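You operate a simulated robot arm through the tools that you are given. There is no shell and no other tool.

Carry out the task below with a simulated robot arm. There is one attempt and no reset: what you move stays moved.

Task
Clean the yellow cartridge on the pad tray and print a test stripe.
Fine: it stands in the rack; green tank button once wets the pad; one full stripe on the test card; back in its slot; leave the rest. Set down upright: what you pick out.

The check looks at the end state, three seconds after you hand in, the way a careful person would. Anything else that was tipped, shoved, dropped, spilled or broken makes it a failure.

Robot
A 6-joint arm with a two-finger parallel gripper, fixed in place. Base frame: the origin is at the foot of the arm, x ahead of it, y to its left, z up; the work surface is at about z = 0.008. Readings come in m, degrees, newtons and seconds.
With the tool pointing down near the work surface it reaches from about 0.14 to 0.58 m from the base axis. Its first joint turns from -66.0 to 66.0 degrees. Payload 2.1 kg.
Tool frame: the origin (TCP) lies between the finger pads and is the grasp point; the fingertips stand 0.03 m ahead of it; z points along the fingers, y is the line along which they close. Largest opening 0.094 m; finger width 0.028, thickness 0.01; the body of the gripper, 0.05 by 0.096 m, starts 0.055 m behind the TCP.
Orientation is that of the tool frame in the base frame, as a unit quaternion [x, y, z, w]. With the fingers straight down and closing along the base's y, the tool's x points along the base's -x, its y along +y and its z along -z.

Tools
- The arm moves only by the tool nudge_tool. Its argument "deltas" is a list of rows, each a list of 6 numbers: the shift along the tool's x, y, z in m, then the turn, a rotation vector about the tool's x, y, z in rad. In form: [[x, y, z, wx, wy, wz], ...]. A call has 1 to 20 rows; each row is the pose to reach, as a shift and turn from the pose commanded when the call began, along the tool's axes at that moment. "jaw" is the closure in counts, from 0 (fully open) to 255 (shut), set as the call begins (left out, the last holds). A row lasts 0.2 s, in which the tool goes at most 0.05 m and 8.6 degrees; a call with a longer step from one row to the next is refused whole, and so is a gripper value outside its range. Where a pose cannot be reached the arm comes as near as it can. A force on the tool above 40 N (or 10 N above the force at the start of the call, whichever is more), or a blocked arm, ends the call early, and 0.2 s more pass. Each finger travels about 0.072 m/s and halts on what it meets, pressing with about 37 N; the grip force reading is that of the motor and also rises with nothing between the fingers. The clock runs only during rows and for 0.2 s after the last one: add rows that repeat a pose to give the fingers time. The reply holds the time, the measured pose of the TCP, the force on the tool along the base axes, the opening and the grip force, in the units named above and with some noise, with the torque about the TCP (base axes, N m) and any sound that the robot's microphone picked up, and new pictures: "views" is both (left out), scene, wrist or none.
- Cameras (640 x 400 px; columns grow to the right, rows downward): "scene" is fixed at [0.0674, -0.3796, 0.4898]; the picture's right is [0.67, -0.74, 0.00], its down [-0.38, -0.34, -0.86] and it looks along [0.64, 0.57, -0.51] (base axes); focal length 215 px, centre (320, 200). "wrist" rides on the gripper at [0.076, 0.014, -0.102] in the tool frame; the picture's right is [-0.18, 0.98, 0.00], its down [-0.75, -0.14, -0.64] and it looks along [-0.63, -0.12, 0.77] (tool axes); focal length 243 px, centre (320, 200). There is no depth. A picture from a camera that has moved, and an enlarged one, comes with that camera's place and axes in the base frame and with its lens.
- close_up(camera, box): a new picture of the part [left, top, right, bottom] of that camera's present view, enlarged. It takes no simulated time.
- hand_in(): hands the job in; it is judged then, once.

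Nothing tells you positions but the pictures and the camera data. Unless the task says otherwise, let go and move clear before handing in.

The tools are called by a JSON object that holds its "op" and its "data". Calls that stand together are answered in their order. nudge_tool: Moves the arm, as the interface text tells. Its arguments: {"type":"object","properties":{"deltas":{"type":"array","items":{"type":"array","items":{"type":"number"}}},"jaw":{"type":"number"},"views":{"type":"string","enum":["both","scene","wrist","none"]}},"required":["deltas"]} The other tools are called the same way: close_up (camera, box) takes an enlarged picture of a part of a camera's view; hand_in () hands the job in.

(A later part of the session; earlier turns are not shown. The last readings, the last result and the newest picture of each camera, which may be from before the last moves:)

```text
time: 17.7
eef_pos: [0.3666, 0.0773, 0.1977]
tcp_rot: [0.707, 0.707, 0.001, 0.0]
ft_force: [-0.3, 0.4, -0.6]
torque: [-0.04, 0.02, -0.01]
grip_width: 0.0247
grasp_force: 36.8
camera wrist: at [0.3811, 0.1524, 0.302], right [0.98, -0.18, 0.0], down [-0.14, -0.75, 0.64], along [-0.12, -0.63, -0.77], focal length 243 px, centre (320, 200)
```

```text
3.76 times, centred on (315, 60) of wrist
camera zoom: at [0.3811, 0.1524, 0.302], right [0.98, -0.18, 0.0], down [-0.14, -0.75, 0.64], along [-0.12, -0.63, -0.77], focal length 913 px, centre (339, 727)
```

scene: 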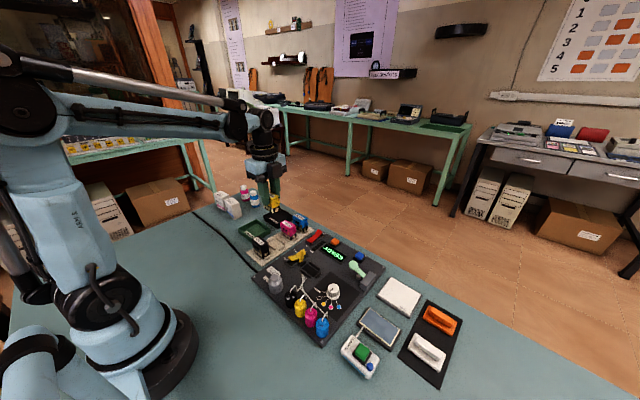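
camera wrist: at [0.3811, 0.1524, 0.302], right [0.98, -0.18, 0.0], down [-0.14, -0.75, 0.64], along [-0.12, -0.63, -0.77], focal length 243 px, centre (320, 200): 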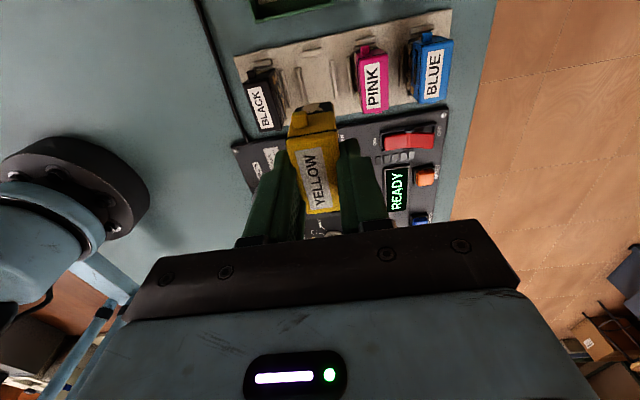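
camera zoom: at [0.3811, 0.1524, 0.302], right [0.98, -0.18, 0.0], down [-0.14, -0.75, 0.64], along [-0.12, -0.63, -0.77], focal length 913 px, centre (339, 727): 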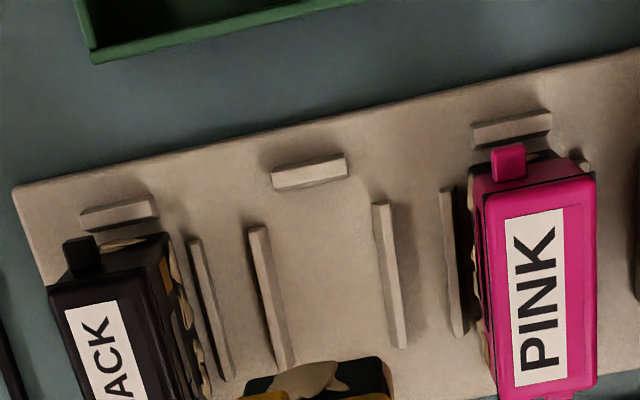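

The slot is now empty, its rails centred on about (0.3655, 0.080); the cartridge hangs level, with pale crust on its black head. I'll carry it at this height to over the pad centre at about (0.350, -0.301).

{"op": "nudge_tool", "data": {"deltas": [[-0.03, -0.0012, 0, 0, 0, 0], [-0.07, -0.003, 0, 0, 0, 0], [-0.11, -0.0045, 0, 0, 0, 0], [-0.15, -0.006, 0, 0, 0, 0], [-0.19, -0.008, 0, 0, 0, 0], [-0.23, -0.0095, 0, 0, 0, 0], [-0.27, -0.011, 0, 0, 0, 0], [-0.31, -0.013, 0, 0, 0, 0], [-0.35, -0.0145, 0, 0, 0, 0], [-0.3707, -0.0157, 0, 0, 0, 0], [-0.3807, -0.0157, 0, 0, 0, 0], [-0.3807, -0.0157, 0, 0, 0, 0]], "jaw": 255}}

{"op": "close_up", "data": {"camera": "scene", "box": [320, 200, 450, 350]}}

{"op": "close_up", "data": {"camera": "wrist", "box": [230, 0, 430, 230]}}

```text
time: 20.3
eef_pos: [0.3498, -0.3038, 0.1995]
tcp_rot: [0.707, 0.707, 0.0, 0.0]
ft_force: [0.4, -0.2, -0.5]
torque: [-0.01, 0.0, 0.02]
grip_width: 0.0252
grasp_force: 37.4
camera wrist: at [0.365, -0.2283, 0.3026], right [0.98, -0.18, 0.0], down [-0.14, -0.75, 0.64], along [-0.12, -0.63, -0.77], focal length 243 px, centre (320, 200)
```

scene: 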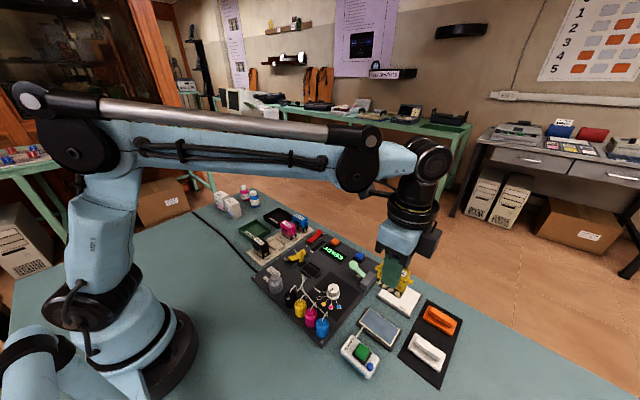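
wrist: 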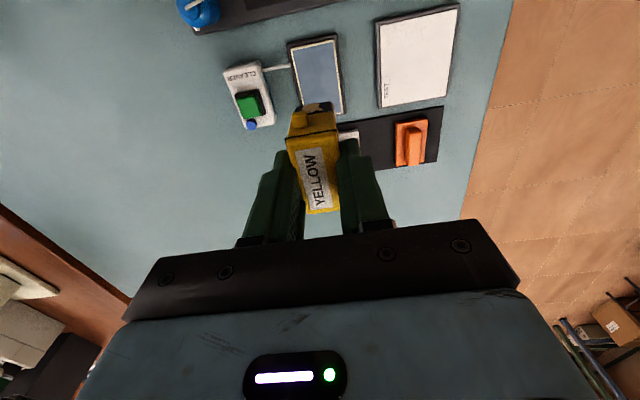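

```text
2.67 times, centred on (385, 275) of scene
camera zoom: at [0.0673, -0.3796, 0.4898], right [0.67, -0.74, 0.0], down [-0.38, -0.34, -0.86], along [0.64, 0.57, -0.51], focal length 574 px, centre (147, 0)
```

zoom: 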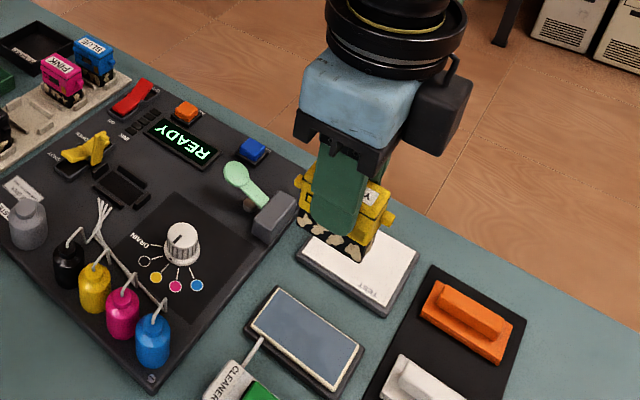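

```text
1.74 times, centred on (330, 115) of wrist
camera zoom: at [0.365, -0.2283, 0.3026], right [0.98, -0.18, 0.0], down [-0.14, -0.75, 0.64], along [-0.12, -0.63, -0.77], focal length 422 px, centre (303, 348)
```

zoom: 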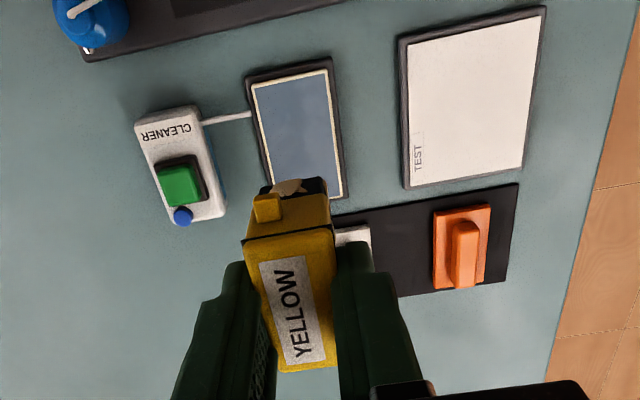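

The cartridge is over the pad, whose centre checks again at (0.350, -0.3005). I'll descend to roughly 2 cm above it and look.

{"op": "nudge_tool", "data": {"deltas": [[0, 0, 0.03, 0, 0, 0], [0, 0, 0.06, 0, 0, 0], [0, 0, 0.09, 0, 0, 0], [0, 0, 0.11, 0, 0, 0], [0, 0, 0.12, 0, 0, 0], [0, 0, 0.12, 0, 0, 0]], "jaw": 255}}

{"op": "close_up", "data": {"camera": "scene", "box": [330, 240, 430, 350]}}

{"op": "close_up", "data": {"camera": "wrist", "box": [230, 50, 430, 230]}}

```text
time: 21.7
eef_pos: [0.3527, -0.3014, 0.0813]
tcp_rot: [0.707, 0.708, 0.0, 0.0]
ft_force: [0.5, -0.1, -0.8]
torque: [0.0, 0.01, 0.0]
grip_width: 0.0251
grasp_force: 37.3
camera wrist: at [0.3658, -0.2265, 0.1844], right [0.98, -0.18, 0.0], down [-0.14, -0.75, 0.64], along [-0.12, -0.63, -0.77], focal length 243 px, centre (320, 200)
```

scene: 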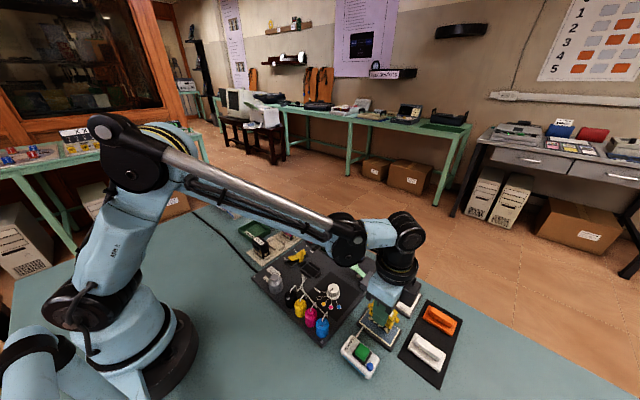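
wrist: 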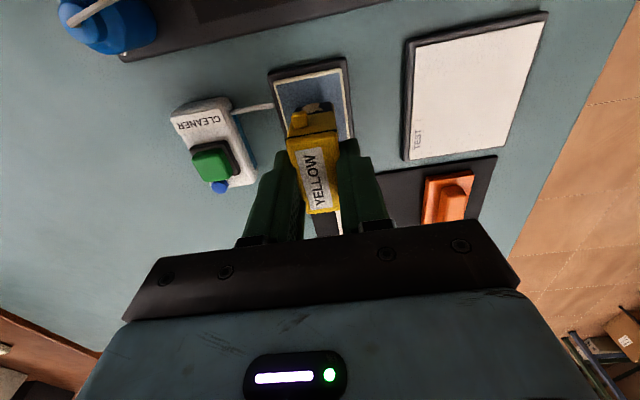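

```text
3.64 times, centred on (380, 295) of scene
camera zoom: at [0.0674, -0.3796, 0.4898], right [0.67, -0.74, 0.0], down [-0.38, -0.34, -0.86], along [0.64, 0.57, -0.51], focal length 783 px, centre (102, -146)
```

zoom: 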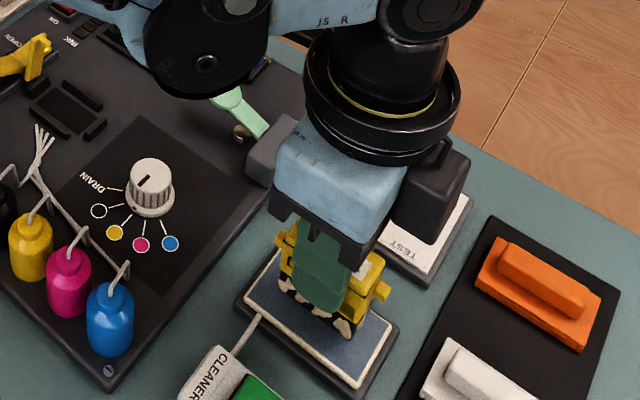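

```text
2.22 times, centred on (330, 140) of wrist
camera zoom: at [0.3658, -0.2265, 0.1844], right [0.98, -0.18, 0.0], down [-0.14, -0.75, 0.64], along [-0.12, -0.63, -0.77], focal length 539 px, centre (298, 333)
```

zoom: 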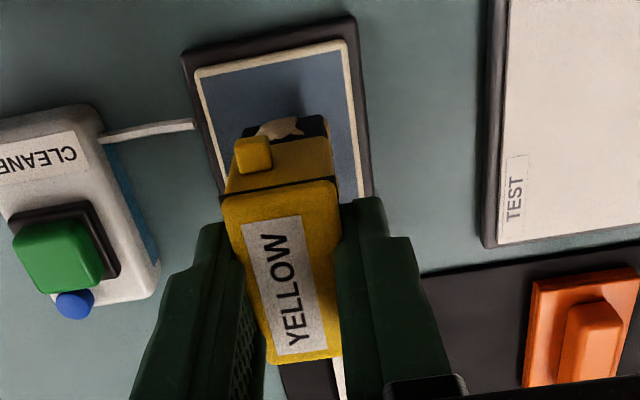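

Lined up over the pad. Now I'll lower slowly to feel for contact.

{"op": "nudge_tool", "data": {"deltas": [[0, 0, 0.006, 0, 0, 0], [0, 0, 0.01, 0, 0, 0], [0, 0, 0.013, 0, 0, 0], [0, 0, 0.015, 0, 0, 0], [0, 0, 0.0165, 0, 0, 0], [0, 0, 0.018, 0, 0, 0]], "jaw": 255, "views": "none"}}

{"op": "close_up", "data": {"camera": "scene", "box": [350, 280, 420, 350]}}

{"op": "close_up", "data": {"camera": "wrist", "box": [250, 50, 400, 180]}}

```text
time: 22.6
eef_pos: [0.3504, -0.3018, 0.0691]
tcp_rot: [0.707, 0.707, 0.0, 0.002]
ft_force: [-0.4, 0.0, 10.8]
torque: [0.07, 0.04, -0.03]
grip_width: 0.0247
grasp_force: 37.1
stopped in row 4: the force on the tool passed its limit at 48 N (the readings are from after the stop); the commanded pose is now the measured one
```

```text
5.71 times, centred on (385, 315) of scene
camera zoom: at [0.0673, -0.3796, 0.4899], right [0.67, -0.74, 0.0], down [-0.38, -0.34, -0.86], along [0.64, 0.57, -0.51], focal length 1230 px, centre (-51, -457)
```

zoom: 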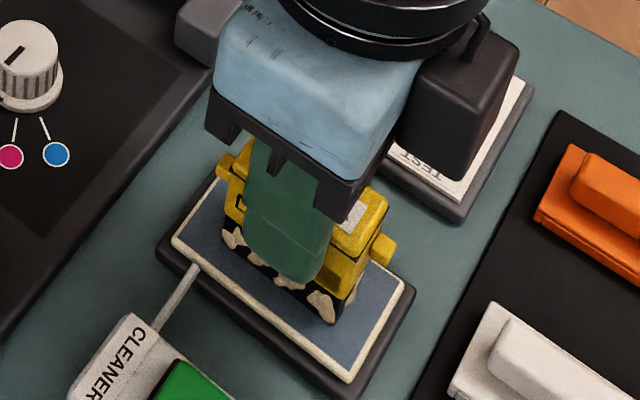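

```text
3.08 times, centred on (325, 115) of wrist
camera zoom: at [0.3648, -0.2267, 0.1733], right [0.98, -0.18, 0.0], down [-0.14, -0.75, 0.64], along [-0.12, -0.63, -0.77], focal length 746 px, centre (305, 462)
```

zoom: 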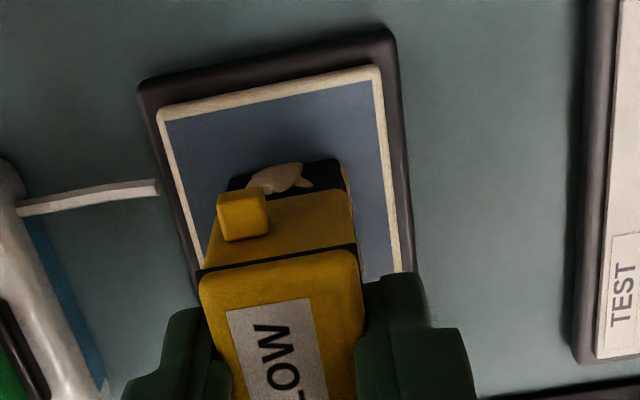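

Contact with the pad at TCP z of about 0.068, with about 11 N pressing now and the head flat on the wet pad. I'll wipe it gently back and forth along y and x, staying inside the pad.

{"op": "nudge_tool", "data": {"deltas": [[0.004, 0, 0, 0, 0, 0], [0.009, 0, 0, 0, 0, 0], [0.004, 0, 0, 0, 0, 0], [-0.001, 0, 0, 0, 0, 0], [-0.006, 0, 0, 0, 0, 0], [-0.009, 0, 0, 0, 0, 0], [-0.004, 0, 0, 0, 0, 0], [0, 0, 0, 0, 0, 0]], "jaw": 255, "views": "none"}}

{"op": "close_up", "data": {"camera": "scene", "box": [350, 280, 420, 350]}}

{"op": "close_up", "data": {"camera": "wrist", "box": [250, 50, 400, 180]}}

```text
time: 24.4
eef_pos: [0.3483, -0.3027, 0.0693]
tcp_rot: [0.707, 0.707, 0.001, 0.001]
ft_force: [0.9, -5.7, 12.4]
torque: [-0.13, 0.05, 0.01]
grip_width: 0.0249
grasp_force: 37.4
```

```text
5.71 times, centred on (385, 315) of scene
camera zoom: at [0.0673, -0.3796, 0.4899], right [0.67, -0.74, 0.0], down [-0.38, -0.34, -0.86], along [0.64, 0.57, -0.51], focal length 1230 px, centre (-51, -457)
```

zoom: 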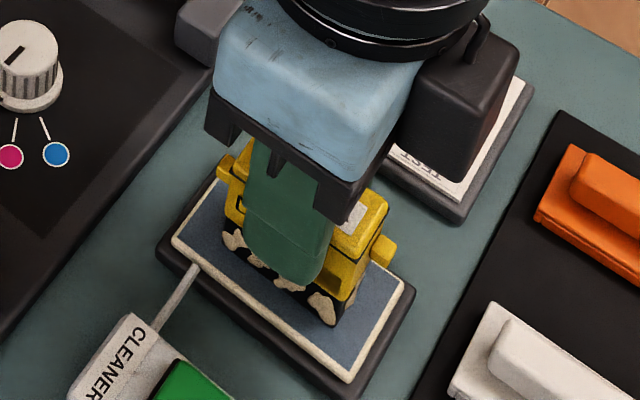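

```text
3.08 times, centred on (325, 115) of wrist
camera zoom: at [0.3643, -0.2269, 0.1732], right [0.98, -0.18, 0.0], down [-0.14, -0.75, 0.64], along [-0.12, -0.63, -0.77], focal length 746 px, centre (305, 462)
```

zoom: 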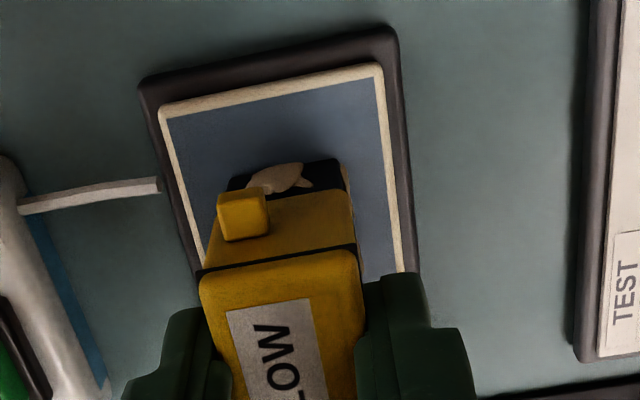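

Contact held at about 12 N and the pad tray has not moved, but the crust still shows. I'll keep wiping with more strokes in both directions.

{"op": "nudge_tool", "data": {"deltas": [[0.006, 0, 0, 0, 0, 0], [0.012, 0, 0, 0, 0, 0], [0.006, 0, 0, 0, 0, 0], [0, 0, 0, 0, 0, 0], [-0.006, 0, 0, 0, 0, 0], [-0.012, 0, 0, 0, 0, 0], [-0.006, 0, 0, 0, 0, 0], [0, 0, 0, 0, 0, 0], [0.006, 0, 0, 0, 0, 0], [0.012, 0, 0, 0, 0, 0], [0.006, 0, 0, 0, 0, 0], [0, 0, 0, 0, 0, 0], [-0.006, 0, 0, 0, 0, 0], [-0.012, 0, 0, 0, 0, 0], [-0.006, 0, 0, 0, 0, 0], [0, 0, 0, 0, 0, 0], [0, 0.005, 0, 0, 0, 0], [0, 0, 0, 0, 0, 0], [0, -0.005, 0, 0, 0, 0], [0, 0, 0, 0, 0, 0]], "jaw": 255, "views": "none"}}

{"op": "close_up", "data": {"camera": "scene", "box": [350, 280, 420, 350]}}

{"op": "close_up", "data": {"camera": "wrist", "box": [250, 50, 400, 180]}}

```text
time: 28.6
eef_pos: [0.3499, -0.3025, 0.0691]
tcp_rot: [0.707, 0.707, -0.001, -0.001]
ft_force: [-2.8, 2.1, 26.1]
torque: [0.02, 0.11, 0.03]
grip_width: 0.0249
grasp_force: 36.6
```

```text
5.71 times, centred on (385, 315) of scene
camera zoom: at [0.0672, -0.3795, 0.4899], right [0.67, -0.74, 0.0], down [-0.38, -0.34, -0.86], along [0.64, 0.57, -0.51], focal length 1230 px, centre (-51, -457)
```

zoom: 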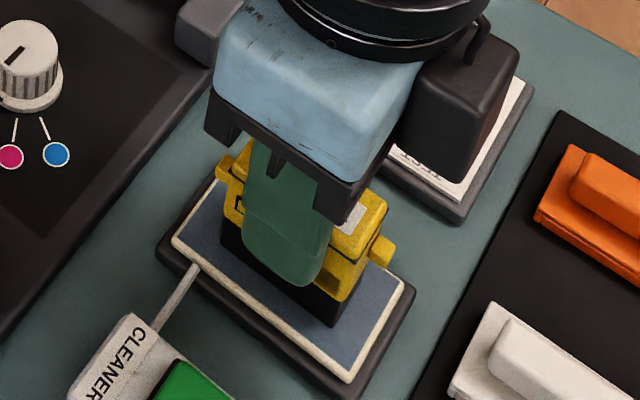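

```text
3.08 times, centred on (325, 115) of wrist
camera zoom: at [0.3645, -0.227, 0.1731], right [0.98, -0.18, 0.0], down [-0.14, -0.75, 0.64], along [-0.12, -0.63, -0.77], focal length 746 px, centre (305, 462)
```

zoom: 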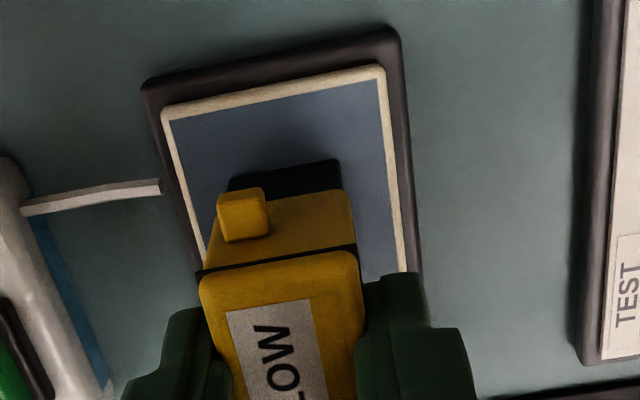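

The crust is gone and the head is clean. I'll lift straight off the pad and carry it to above the near (-x) end of the test card, at about (0.423, -0.295).

{"op": "nudge_tool", "data": {"deltas": [[0, 0, -0.01, 0, 0, 0], [0, 0, -0.025, 0, 0, 0], [0, 0, -0.04, 0, 0, 0], [0.002, 0.02, -0.04, 0, 0, 0], [0.004, 0.045, -0.04, 0, 0, 0], [0.006, 0.065, -0.04, 0, 0, 0], [0.006, 0.072, -0.04, 0, 0, 0], [0.006, 0.072, -0.04, 0, 0, 0]], "jaw": 255}}

{"op": "close_up", "data": {"camera": "scene", "box": [340, 230, 460, 350]}}

{"op": "close_up", "data": {"camera": "wrist", "box": [220, 0, 440, 230]}}

```text
time: 30.4
eef_pos: [0.4248, -0.2953, 0.1101]
tcp_rot: [0.707, 0.707, 0.001, 0.0]
ft_force: [-0.9, 0.1, -1.1]
torque: [0.0, 0.0, 0.0]
grip_width: 0.0248
grasp_force: 37.4
camera wrist: at [0.4385, -0.2199, 0.2131], right [0.98, -0.18, 0.0], down [-0.14, -0.75, 0.64], along [-0.12, -0.63, -0.77], focal length 243 px, centre (320, 200)
```

scene: 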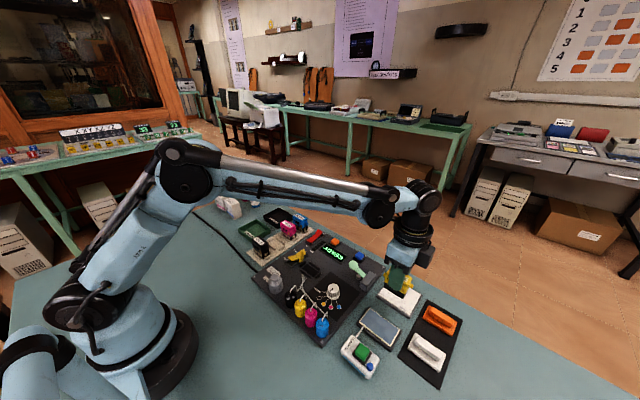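
wrist: 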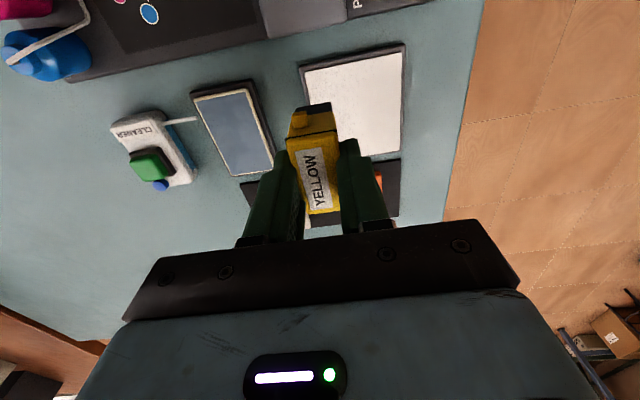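

```text
3.33 times, centred on (400, 290) of scene
camera zoom: at [0.0674, -0.3796, 0.4898], right [0.67, -0.74, 0.0], down [-0.38, -0.34, -0.86], along [0.64, 0.57, -0.51], focal length 717 px, centre (53, -100)
```

zoom: 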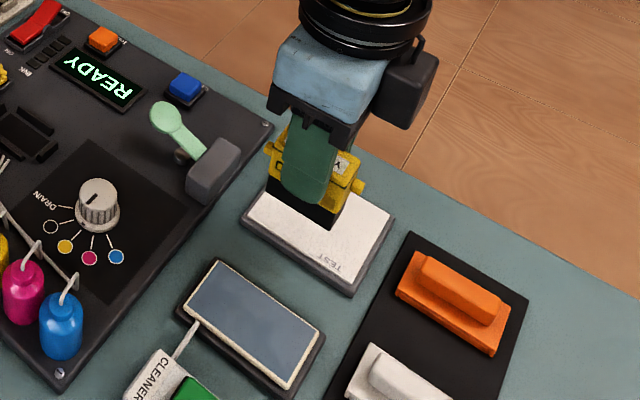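

```text
1.74 times, centred on (330, 115) of wrist
camera zoom: at [0.4385, -0.2199, 0.2131], right [0.98, -0.18, 0.0], down [-0.14, -0.75, 0.64], along [-0.12, -0.63, -0.77], focal length 422 px, centre (303, 348)
```

zoom: 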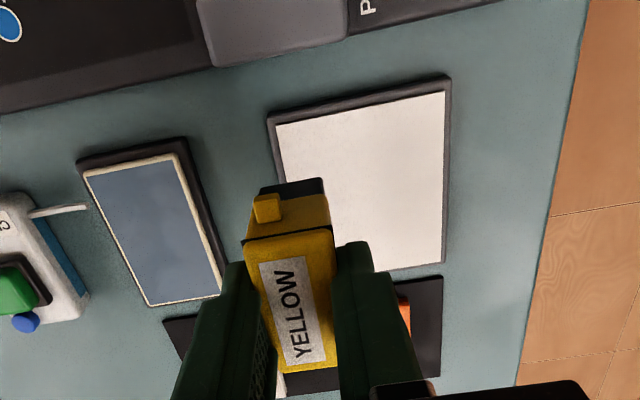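

The grip hasn't slipped, and the card checks at x 0.4186–0.489, y -0.339 to -0.260. I'll lower toward the card slowly, stopping a little above the height where the pad made contact.

{"op": "nudge_tool", "data": {"deltas": [[0, -0.0005, 0.012, 0, 0, 0], [0, -0.0005, 0.024, 0, 0, 0], [0, -0.0005, 0.032, 0, 0, 0], [0, -0.0005, 0.036, 0, 0, 0], [0, -0.0005, 0.037, 0, 0, 0]], "jaw": 255, "views": "none"}}

{"op": "close_up", "data": {"camera": "scene", "box": [370, 260, 440, 330]}}

{"op": "close_up", "data": {"camera": "wrist", "box": [240, 40, 440, 200]}}

```text
time: 31.6
eef_pos: [0.4222, -0.295, 0.072]
tcp_rot: [0.706, 0.708, 0.0, 0.001]
ft_force: [0.8, -0.3, -0.5]
torque: [0.04, 0.0, 0.01]
grip_width: 0.025
grasp_force: 37.3
```

```text
5.71 times, centred on (405, 295) of scene
camera zoom: at [0.0674, -0.3796, 0.4898], right [0.67, -0.74, 0.0], down [-0.38, -0.34, -0.86], along [0.64, 0.57, -0.51], focal length 1230 px, centre (-166, -343)
```

zoom: 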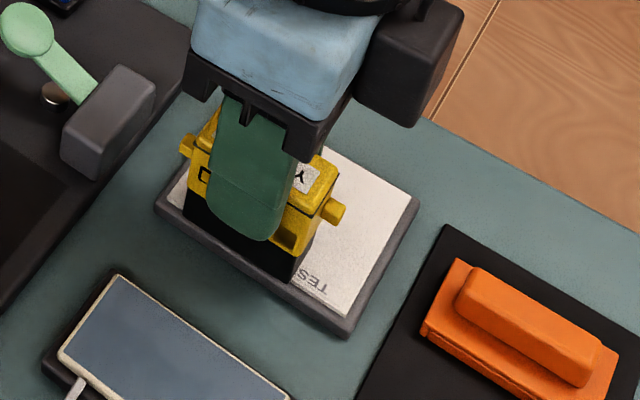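

```text
2.50 times, centred on (340, 120) of wrist
camera zoom: at [0.4367, -0.2197, 0.1764], right [0.98, -0.18, 0.0], down [-0.14, -0.75, 0.64], along [-0.12, -0.63, -0.77], focal length 606 px, centre (270, 400)
```

zoom: 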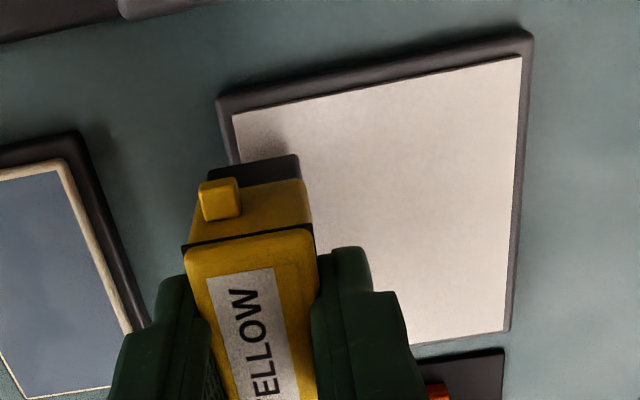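

{"op": "nudge_tool", "data": {"deltas": [[0, 0, 0.0007, 0, 0, 0], [0, 0, 0.0014, 0, 0, 0], [0, 0, 0.0021, 0, 0, 0], [0, 0, 0.0028, 0, 0, 0]], "jaw": 255, "views": "none"}}

{"op": "close_up", "data": {"camera": "wrist", "box": [240, 40, 440, 200]}}

```text
time: 32.6
eef_pos: [0.4207, -0.2963, 0.0692]
tcp_rot: [0.708, 0.707, 0.0, 0.0]
ft_force: [0.3, 0.3, -0.7]
torque: [0.01, 0.0, 0.0]
grip_width: 0.0247
grasp_force: 36.9
```

```text
2.50 times, centred on (340, 120) of wrist
camera zoom: at [0.4359, -0.2205, 0.1724], right [0.98, -0.18, 0.0], down [-0.14, -0.75, 0.64], along [-0.12, -0.63, -0.77], focal length 606 px, centre (270, 400)
```

zoom: 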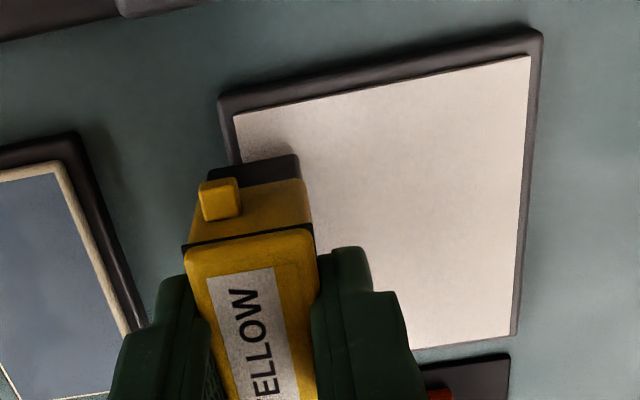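

Not touching yet. I'll keep lowering in small steps.

{"op": "nudge_tool", "data": {"deltas": [[0, 0, 0.0007, 0, 0, 0], [0, 0, 0.0014, 0, 0, 0], [0, 0, 0.002, 0, 0, 0]], "jaw": 255, "views": "none"}}

{"op": "close_up", "data": {"camera": "wrist", "box": [240, 40, 440, 200]}}

{"op": "close_up", "data": {"camera": "scene", "box": [370, 260, 440, 330]}}

```text
time: 33.5
eef_pos: [0.4221, -0.295, 0.0674]
tcp_rot: [0.707, 0.707, 0.0, 0.001]
ft_force: [0.3, 0.5, 0.0]
torque: [-0.01, 0.01, 0.02]
grip_width: 0.0246
grasp_force: 37.1
```

```text
2.50 times, centred on (340, 120) of wrist
camera zoom: at [0.4358, -0.2205, 0.1709], right [0.98, -0.18, 0.0], down [-0.14, -0.75, 0.64], along [-0.12, -0.63, -0.77], focal length 606 px, centre (270, 400)
```

zoom: 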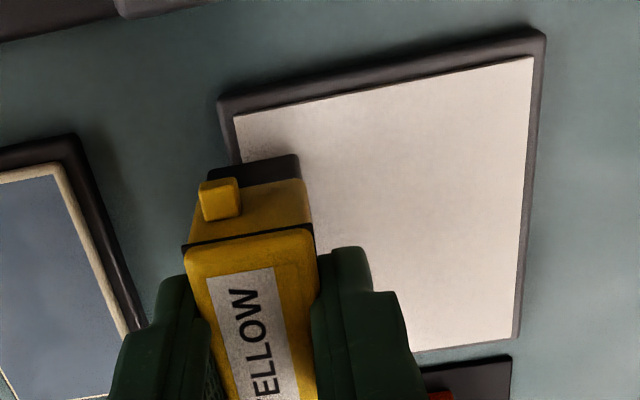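

```text
5.71 times, centred on (405, 295) of scene
camera zoom: at [0.0673, -0.3796, 0.4898], right [0.67, -0.74, 0.0], down [-0.38, -0.34, -0.86], along [0.64, 0.57, -0.51], focal length 1230 px, centre (-166, -343)
```

zoom: 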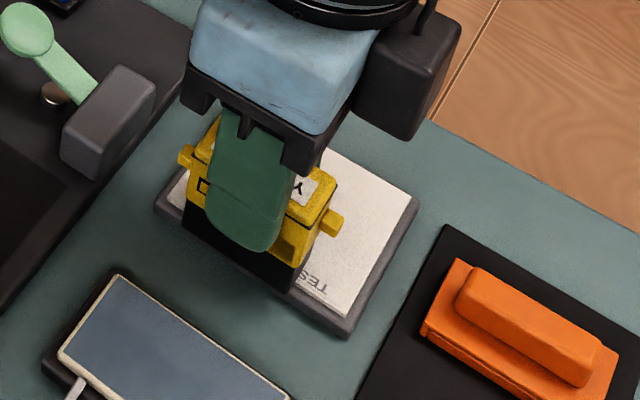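

{"op": "nudge_tool", "data": {"deltas": [[0, 0, 0.0005, 0, 0, 0], [0, 0, 0.001, 0, 0, 0], [0, 0, 0.0015, 0, 0, 0]], "jaw": 255, "views": "none"}}

```text
time: 34.2
eef_pos: [0.4209, -0.297, 0.0675]
tcp_rot: [0.707, 0.707, 0.0, 0.001]
ft_force: [-1.4, -0.8, 29.6]
torque: [0.05, -0.06, 0.0]
grip_width: 0.0247
grasp_force: 36.9
```

Contact made at about 30 N. I'll ease off slightly to keep a light press and start dragging along +x, checking the trail after the first stretch.

{"op": "nudge_tool", "data": {"deltas": [[0, 0.001, -0.0005, 0, 0, 0], [0, 0.005, -0.0006, 0, 0, 0], [0, 0.009, -0.0006, 0, 0, 0], [0, 0.013, -0.0006, 0, 0, 0], [0, 0.017, -0.0006, 0, 0, 0], [0, 0.02, -0.0006, 0, 0, 0]], "jaw": 255, "views": "none"}}

{"op": "close_up", "data": {"camera": "scene", "box": [370, 260, 440, 330]}}

{"op": "close_up", "data": {"camera": "wrist", "box": [240, 40, 440, 200]}}

```text
time: 35.6
eef_pos: [0.442, -0.2954, 0.0667]
tcp_rot: [0.707, 0.707, 0.0, 0.001]
ft_force: [-12.5, -2.0, 31.9]
torque: [-0.01, 0.6, 0.04]
grip_width: 0.0249
grasp_force: 36.7
```

```text
5.71 times, centred on (405, 295) of scene
camera zoom: at [0.0672, -0.3795, 0.49], right [0.67, -0.74, 0.0], down [-0.38, -0.34, -0.86], along [0.64, 0.57, -0.51], focal length 1230 px, centre (-166, -343)
```

zoom: 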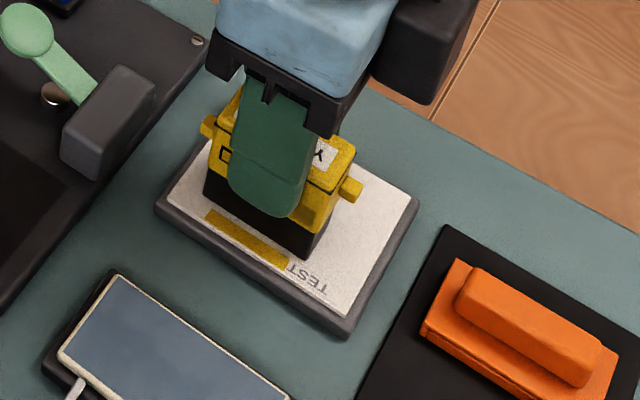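

```text
2.50 times, centred on (340, 120) of wrist
camera zoom: at [0.4563, -0.2201, 0.1705], right [0.98, -0.18, 0.0], down [-0.14, -0.75, 0.64], along [-0.12, -0.63, -0.77], focal length 606 px, centre (270, 400)
```

zoom: 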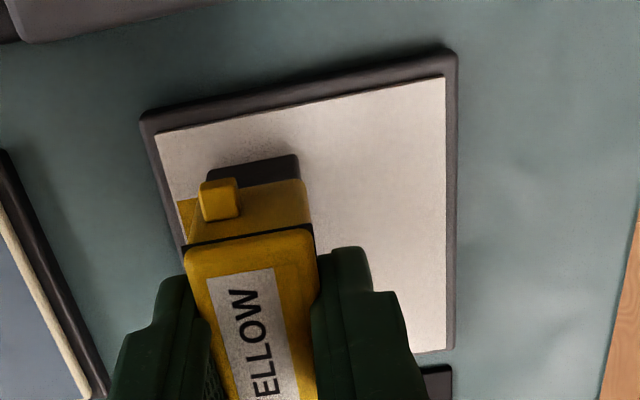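

A yellow band is being laid, about 0.035 m wide in y, so +x is the right drag direction. I'll relax the pressure a bit and continue toward the far edge without lifting.

{"op": "nudge_tool", "data": {"deltas": [[0, 0.002, -0.0004, 0, 0, 0], [0, 0.005, -0.0007, 0, 0, 0], [0, 0.009, -0.0008, 0, 0, 0], [0, 0.013, -0.0008, 0, 0, 0], [0, 0.017, -0.0008, 0, 0, 0], [0, 0.02, -0.0008, 0, 0, 0]], "jaw": 255, "views": "none"}}

{"op": "close_up", "data": {"camera": "scene", "box": [370, 260, 440, 330]}}

{"op": "close_up", "data": {"camera": "wrist", "box": [200, 40, 440, 200]}}

```text
time: 37.0
eef_pos: [0.4628, -0.2976, 0.067]
tcp_rot: [0.708, 0.706, 0.001, 0.002]
ft_force: [0.4, -0.3, -0.8]
torque: [0.0, 0.0, 0.03]
grip_width: 0.0249
grasp_force: 36.7
```

```text
5.71 times, centred on (405, 295) of scene
camera zoom: at [0.0674, -0.3796, 0.4898], right [0.67, -0.74, 0.0], down [-0.38, -0.34, -0.86], along [0.64, 0.57, -0.51], focal length 1230 px, centre (-166, -343)
```

zoom: 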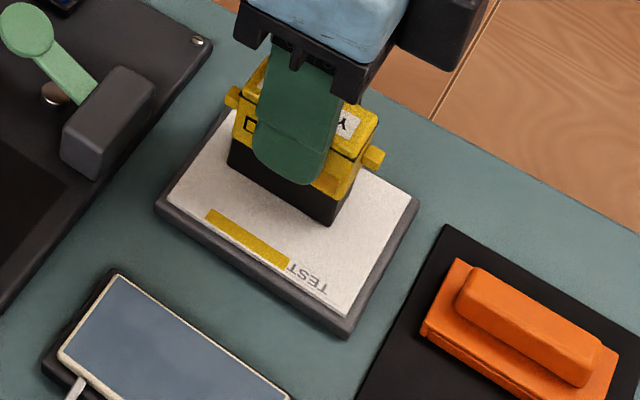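

```text
2.50 times, centred on (320, 120) of wrist
camera zoom: at [0.4767, -0.2211, 0.1708], right [0.98, -0.18, 0.0], down [-0.14, -0.75, 0.64], along [-0.12, -0.63, -0.77], focal length 606 px, centre (320, 400)
```

zoom: 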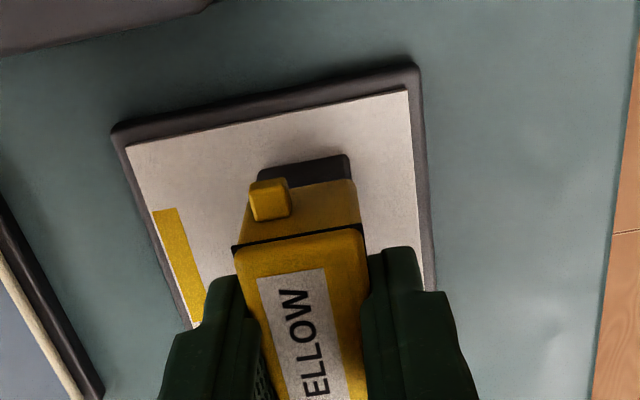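

{"op": "close_up", "data": {"camera": "scene", "box": [385, 285, 425, 320]}}

{"op": "close_up", "data": {"camera": "wrist", "box": [235, 80, 345, 180]}}

```text
11.43 times, centred on (405, 302) of scene
camera zoom: at [0.0674, -0.3796, 0.4898], right [0.67, -0.74, 0.0], down [-0.38, -0.34, -0.86], along [0.64, 0.57, -0.51], focal length 2460 px, centre (-651, -971)
```

zoom: 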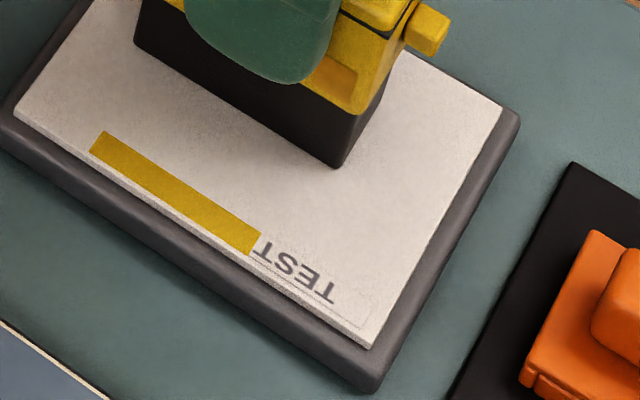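

```text
4.00 times, centred on (290, 130) of wrist
camera zoom: at [0.4767, -0.2211, 0.1708], right [0.98, -0.18, 0.0], down [-0.14, -0.75, 0.64], along [-0.12, -0.63, -0.77], focal length 970 px, centre (440, 480)
```

zoom: 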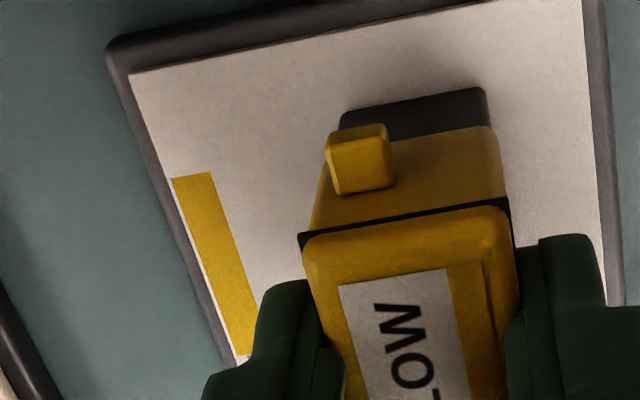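

The contact left one solid, sharp-edged yellow stripe, about 35 by 7 mm, wholly on the card along y. It is the blot of the nozzle row, and dragging on added nothing. I won't touch the card again; I'll lift straight up and check.

{"op": "nudge_tool", "data": {"deltas": [[0, 0, -0.008, 0, 0, 0], [0, 0, -0.03, 0, 0, 0], [0, 0, -0.06, 0, 0, 0], [0, 0, -0.09, 0, 0, 0], [0, 0, -0.12, 0, 0, 0], [0, 0, -0.12, 0, 0, 0]], "jaw": 255}}

{"op": "close_up", "data": {"camera": "scene", "box": [370, 265, 440, 330]}}

{"op": "close_up", "data": {"camera": "wrist", "box": [200, 0, 440, 230]}}

{"op": "close_up", "data": {"camera": "scene", "box": [370, 200, 450, 290]}}

```text
time: 38.5
eef_pos: [0.4612, -0.2949, 0.1881]
tcp_rot: [0.707, 0.707, 0.0, 0.0]
ft_force: [-0.2, 0.1, -1.4]
torque: [-0.04, 0.0, -0.01]
grip_width: 0.0249
grasp_force: 36.9
camera wrist: at [0.475, -0.2206, 0.2921], right [0.98, -0.18, 0.0], down [-0.14, -0.75, 0.64], along [-0.12, -0.63, -0.77], focal length 243 px, centre (320, 200)
```

scene: 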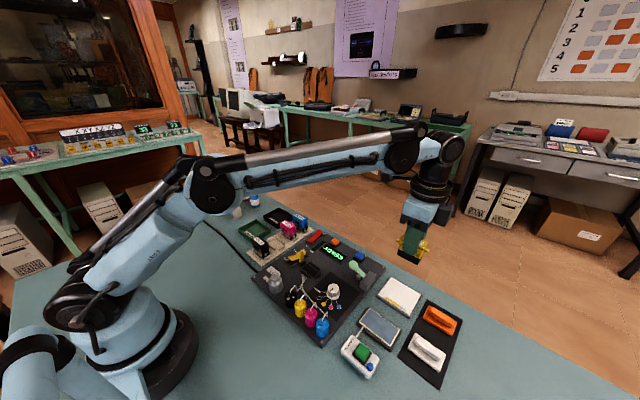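
wrist: 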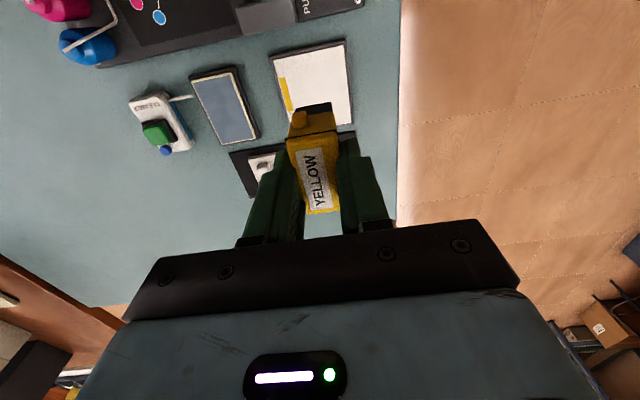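

```text
6.15 times, centred on (405, 298) of scene
camera zoom: at [0.0674, -0.3796, 0.4898], right [0.67, -0.74, 0.0], down [-0.38, -0.34, -0.86], along [0.64, 0.57, -0.51], focal length 1324 px, centre (-203, -400)
```

zoom: 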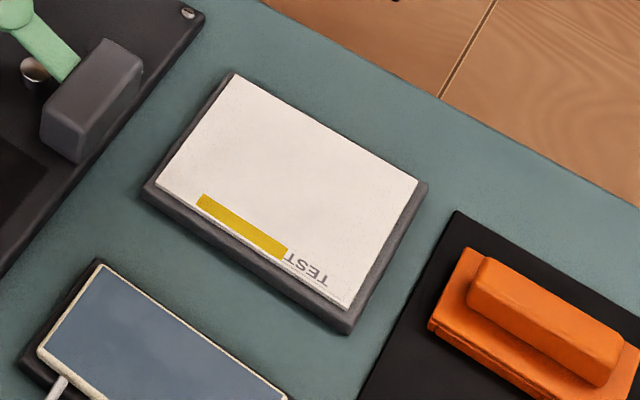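

```text
1.74 times, centred on (320, 115) of wrist
camera zoom: at [0.475, -0.2206, 0.2921], right [0.98, -0.18, 0.0], down [-0.14, -0.75, 0.64], along [-0.12, -0.63, -0.77], focal length 422 px, centre (320, 348)
```

zoom: 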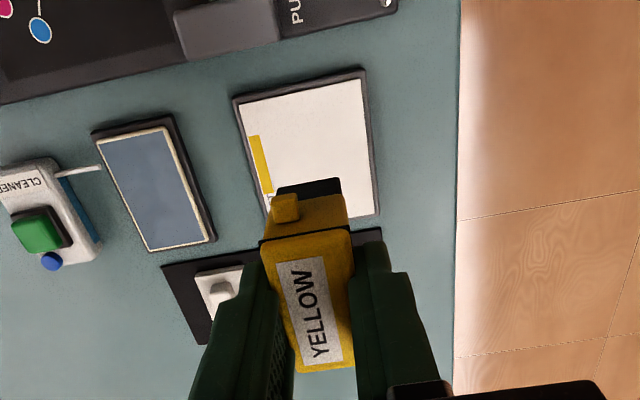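

```text
4.44 times, centred on (410, 245) of scene
camera zoom: at [0.0674, -0.3796, 0.4898], right [0.67, -0.74, 0.0], down [-0.38, -0.34, -0.86], along [0.64, 0.57, -0.51], focal length 956 px, centre (-80, 0)
```

zoom: 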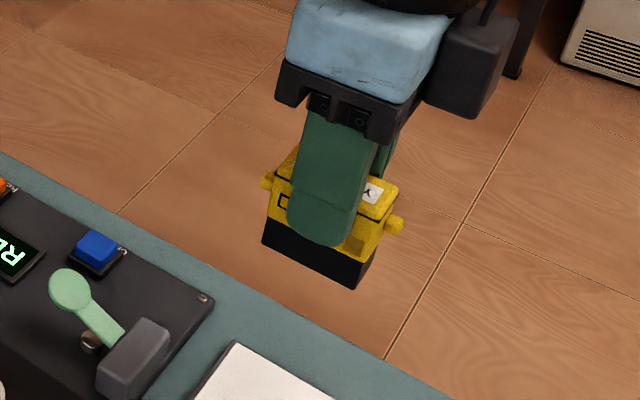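

{"op": "close_up", "data": {"camera": "wrist", "box": [262, 40, 352, 130]}}

{"op": "close_up", "data": {"camera": "scene", "box": [385, 280, 425, 318]}}

```text
4.44 times, centred on (307, 85) of wrist
camera zoom: at [0.475, -0.2206, 0.2921], right [0.98, -0.18, 0.0], down [-0.14, -0.75, 0.64], along [-0.12, -0.63, -0.77], focal length 1078 px, centre (378, 711)
```

zoom: 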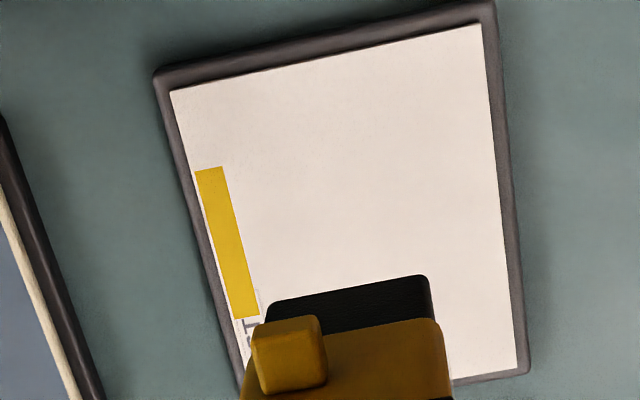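

```text
10.53 times, centred on (405, 299) of scene
camera zoom: at [0.0674, -0.3796, 0.4898], right [0.67, -0.74, 0.0], down [-0.38, -0.34, -0.86], along [0.64, 0.57, -0.51], focal length 2265 px, centre (-575, -842)
```

zoom: 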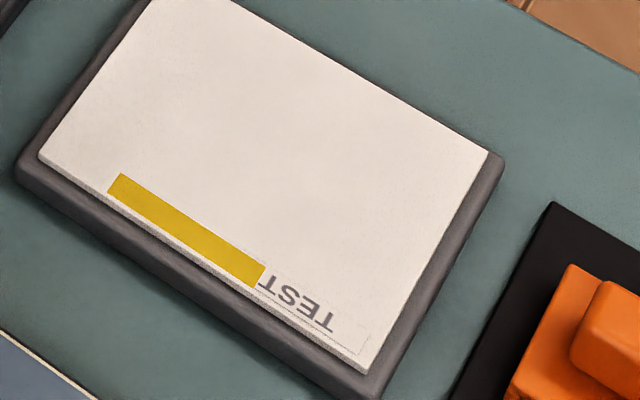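

The stripe is a complete rectangle with white margin all around it, and the cartridge head is clean. Now I'll carry the cartridge back to above its empty slot at about (0.365, 0.080).

{"op": "nudge_tool", "data": {"deltas": [[0.02, -0.005, -0.008, 0, 0, 0], [0.058, -0.015, -0.013, 0, 0, 0], [0.098, -0.025, -0.013, 0, 0, 0], [0.138, -0.0355, -0.013, 0, 0, 0], [0.178, -0.046, -0.013, 0, 0, 0], [0.218, -0.056, -0.013, 0, 0, 0], [0.258, -0.066, -0.013, 0, 0, 0], [0.298, -0.077, -0.013, 0, 0, 0], [0.338, -0.087, -0.013, 0, 0, 0], [0.366, -0.0945, -0.013, 0, 0, 0], [0.3758, -0.0967, -0.013, 0, 0, 0], [0.3758, -0.0967, -0.013, 0, 0, 0]], "jaw": 255}}

{"op": "close_up", "data": {"camera": "wrist", "box": [220, 0, 440, 230]}}

{"op": "close_up", "data": {"camera": "scene", "box": [230, 160, 320, 260]}}

```text
time: 41.0
eef_pos: [0.3637, 0.0787, 0.1994]
tcp_rot: [0.707, 0.707, 0.001, 0.001]
ft_force: [0.0, 0.5, -0.5]
torque: [-0.01, -0.01, 0.03]
grip_width: 0.025
grasp_force: 37.0
camera wrist: at [0.3776, 0.1548, 0.3028], right [0.98, -0.18, 0.0], down [-0.14, -0.75, 0.64], along [-0.12, -0.63, -0.77], focal length 243 px, centre (320, 200)
```

scene: 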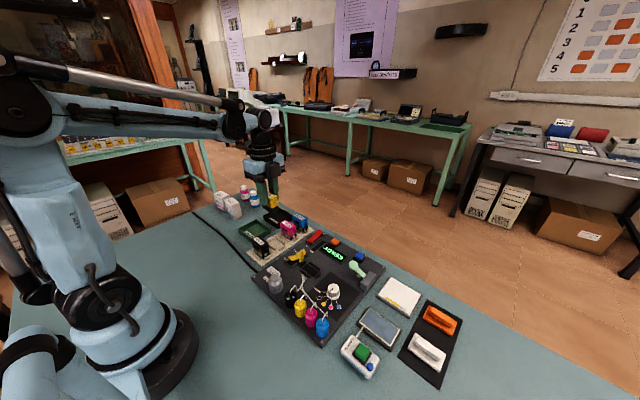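
wrist: 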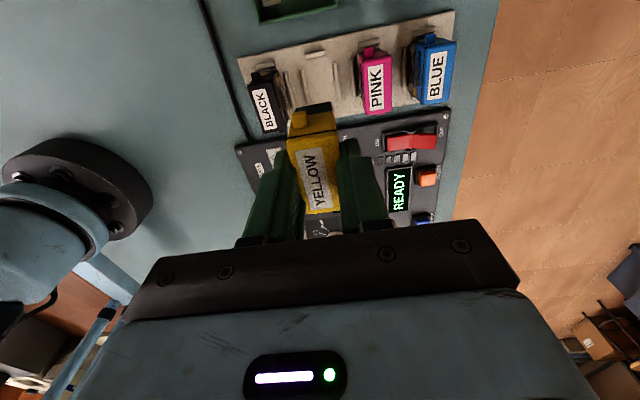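

```text
1.74 times, centred on (330, 115) of wrist
camera zoom: at [0.3776, 0.1548, 0.3028], right [0.98, -0.18, 0.0], down [-0.14, -0.75, 0.64], along [-0.12, -0.63, -0.77], focal length 422 px, centre (303, 348)
```

zoom: 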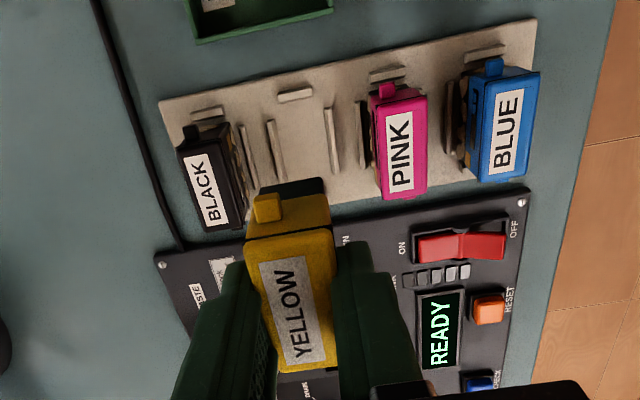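

```text
4.00 times, centred on (275, 210) of scene
camera zoom: at [0.0674, -0.3796, 0.4898], right [0.67, -0.74, 0.0], down [-0.38, -0.34, -0.86], along [0.64, 0.57, -0.51], focal length 861 px, centre (500, 160)
```

zoom: 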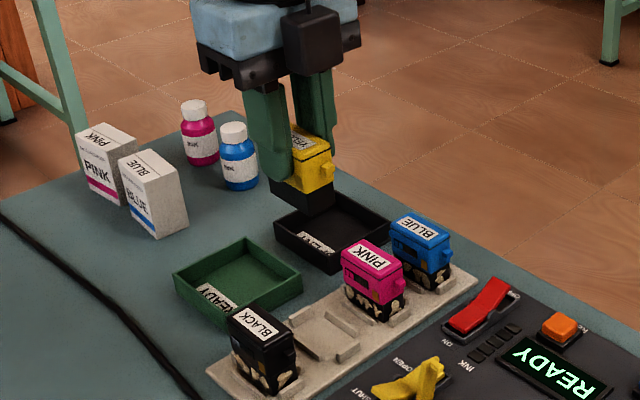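

{"op": "close_up", "data": {"camera": "wrist", "box": [230, 10, 400, 110]}}

```text
3.76 times, centred on (315, 60) of wrist
camera zoom: at [0.3776, 0.1548, 0.3028], right [0.98, -0.18, 0.0], down [-0.14, -0.75, 0.64], along [-0.12, -0.63, -0.77], focal length 913 px, centre (339, 727)
```

zoom: 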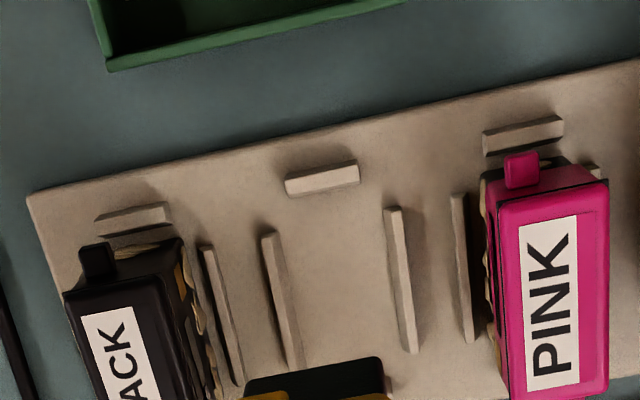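

Comparing rails with the view from just after the pick, I'm about 3 mm short in x and 1 mm over in y. I'll correct that while descending to well above the rails, then compare again.

{"op": "nudge_tool", "data": {"deltas": [[-0.001, 0.0028, 0, 0, 0, 0], [-0.001, 0.0028, 0.03, 0, 0, 0], [-0.001, 0.0028, 0.06, 0, 0, 0], [-0.001, 0.0028, 0.09, 0, 0, 0], [-0.001, 0.0028, 0.108, 0, 0, 0], [-0.001, 0.0028, 0.108, 0, 0, 0], [-0.001, 0.0028, 0.108, 0, 0, 0]], "jaw": 255}}

{"op": "close_up", "data": {"camera": "wrist", "box": [200, 60, 440, 240]}}

{"op": "close_up", "data": {"camera": "scene", "box": [240, 205, 320, 260]}}

```text
time: 42.6
eef_pos: [0.3676, 0.0776, 0.0918]
tcp_rot: [0.707, 0.708, 0.001, 0.0]
ft_force: [-0.1, 0.2, -0.2]
torque: [-0.02, 0.03, -0.02]
grip_width: 0.025
grasp_force: 37.0
camera wrist: at [0.3827, 0.153, 0.1941], right [0.98, -0.18, 0.0], down [-0.14, -0.75, 0.64], along [-0.12, -0.63, -0.77], focal length 243 px, centre (320, 200)
```

scene: 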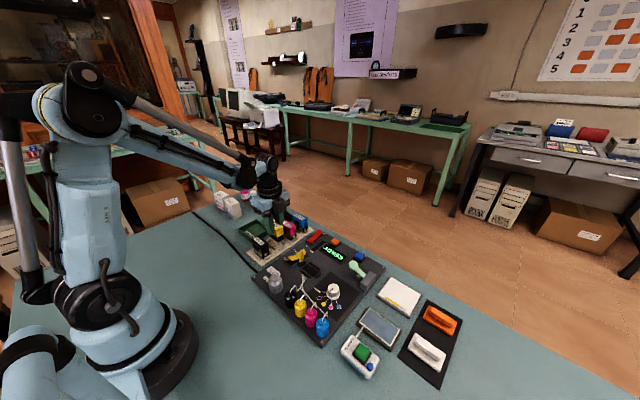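
wrist: 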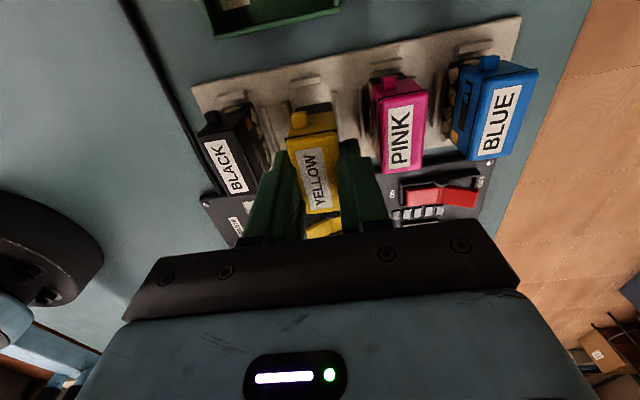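

```text
2.22 times, centred on (320, 150) of wrist
camera zoom: at [0.3827, 0.153, 0.1941], right [0.98, -0.18, 0.0], down [-0.14, -0.75, 0.64], along [-0.12, -0.63, -0.77], focal length 539 px, centre (320, 311)
```

zoom: 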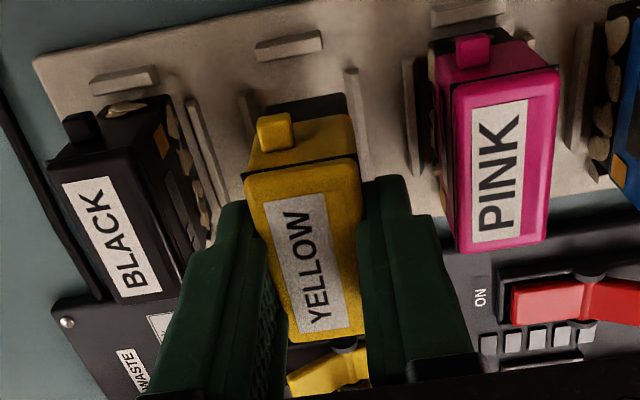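

```text
7.27 times, centred on (280, 232) of scene
camera zoom: at [0.0674, -0.3796, 0.4898], right [0.67, -0.74, 0.0], down [-0.38, -0.34, -0.86], along [0.64, 0.57, -0.51], focal length 1565 px, centre (611, -36)
```

zoom: 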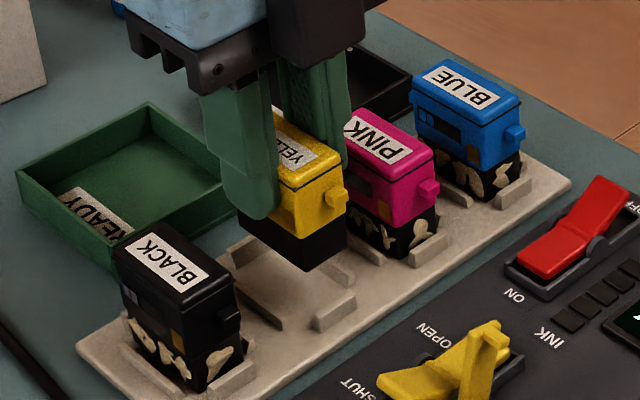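

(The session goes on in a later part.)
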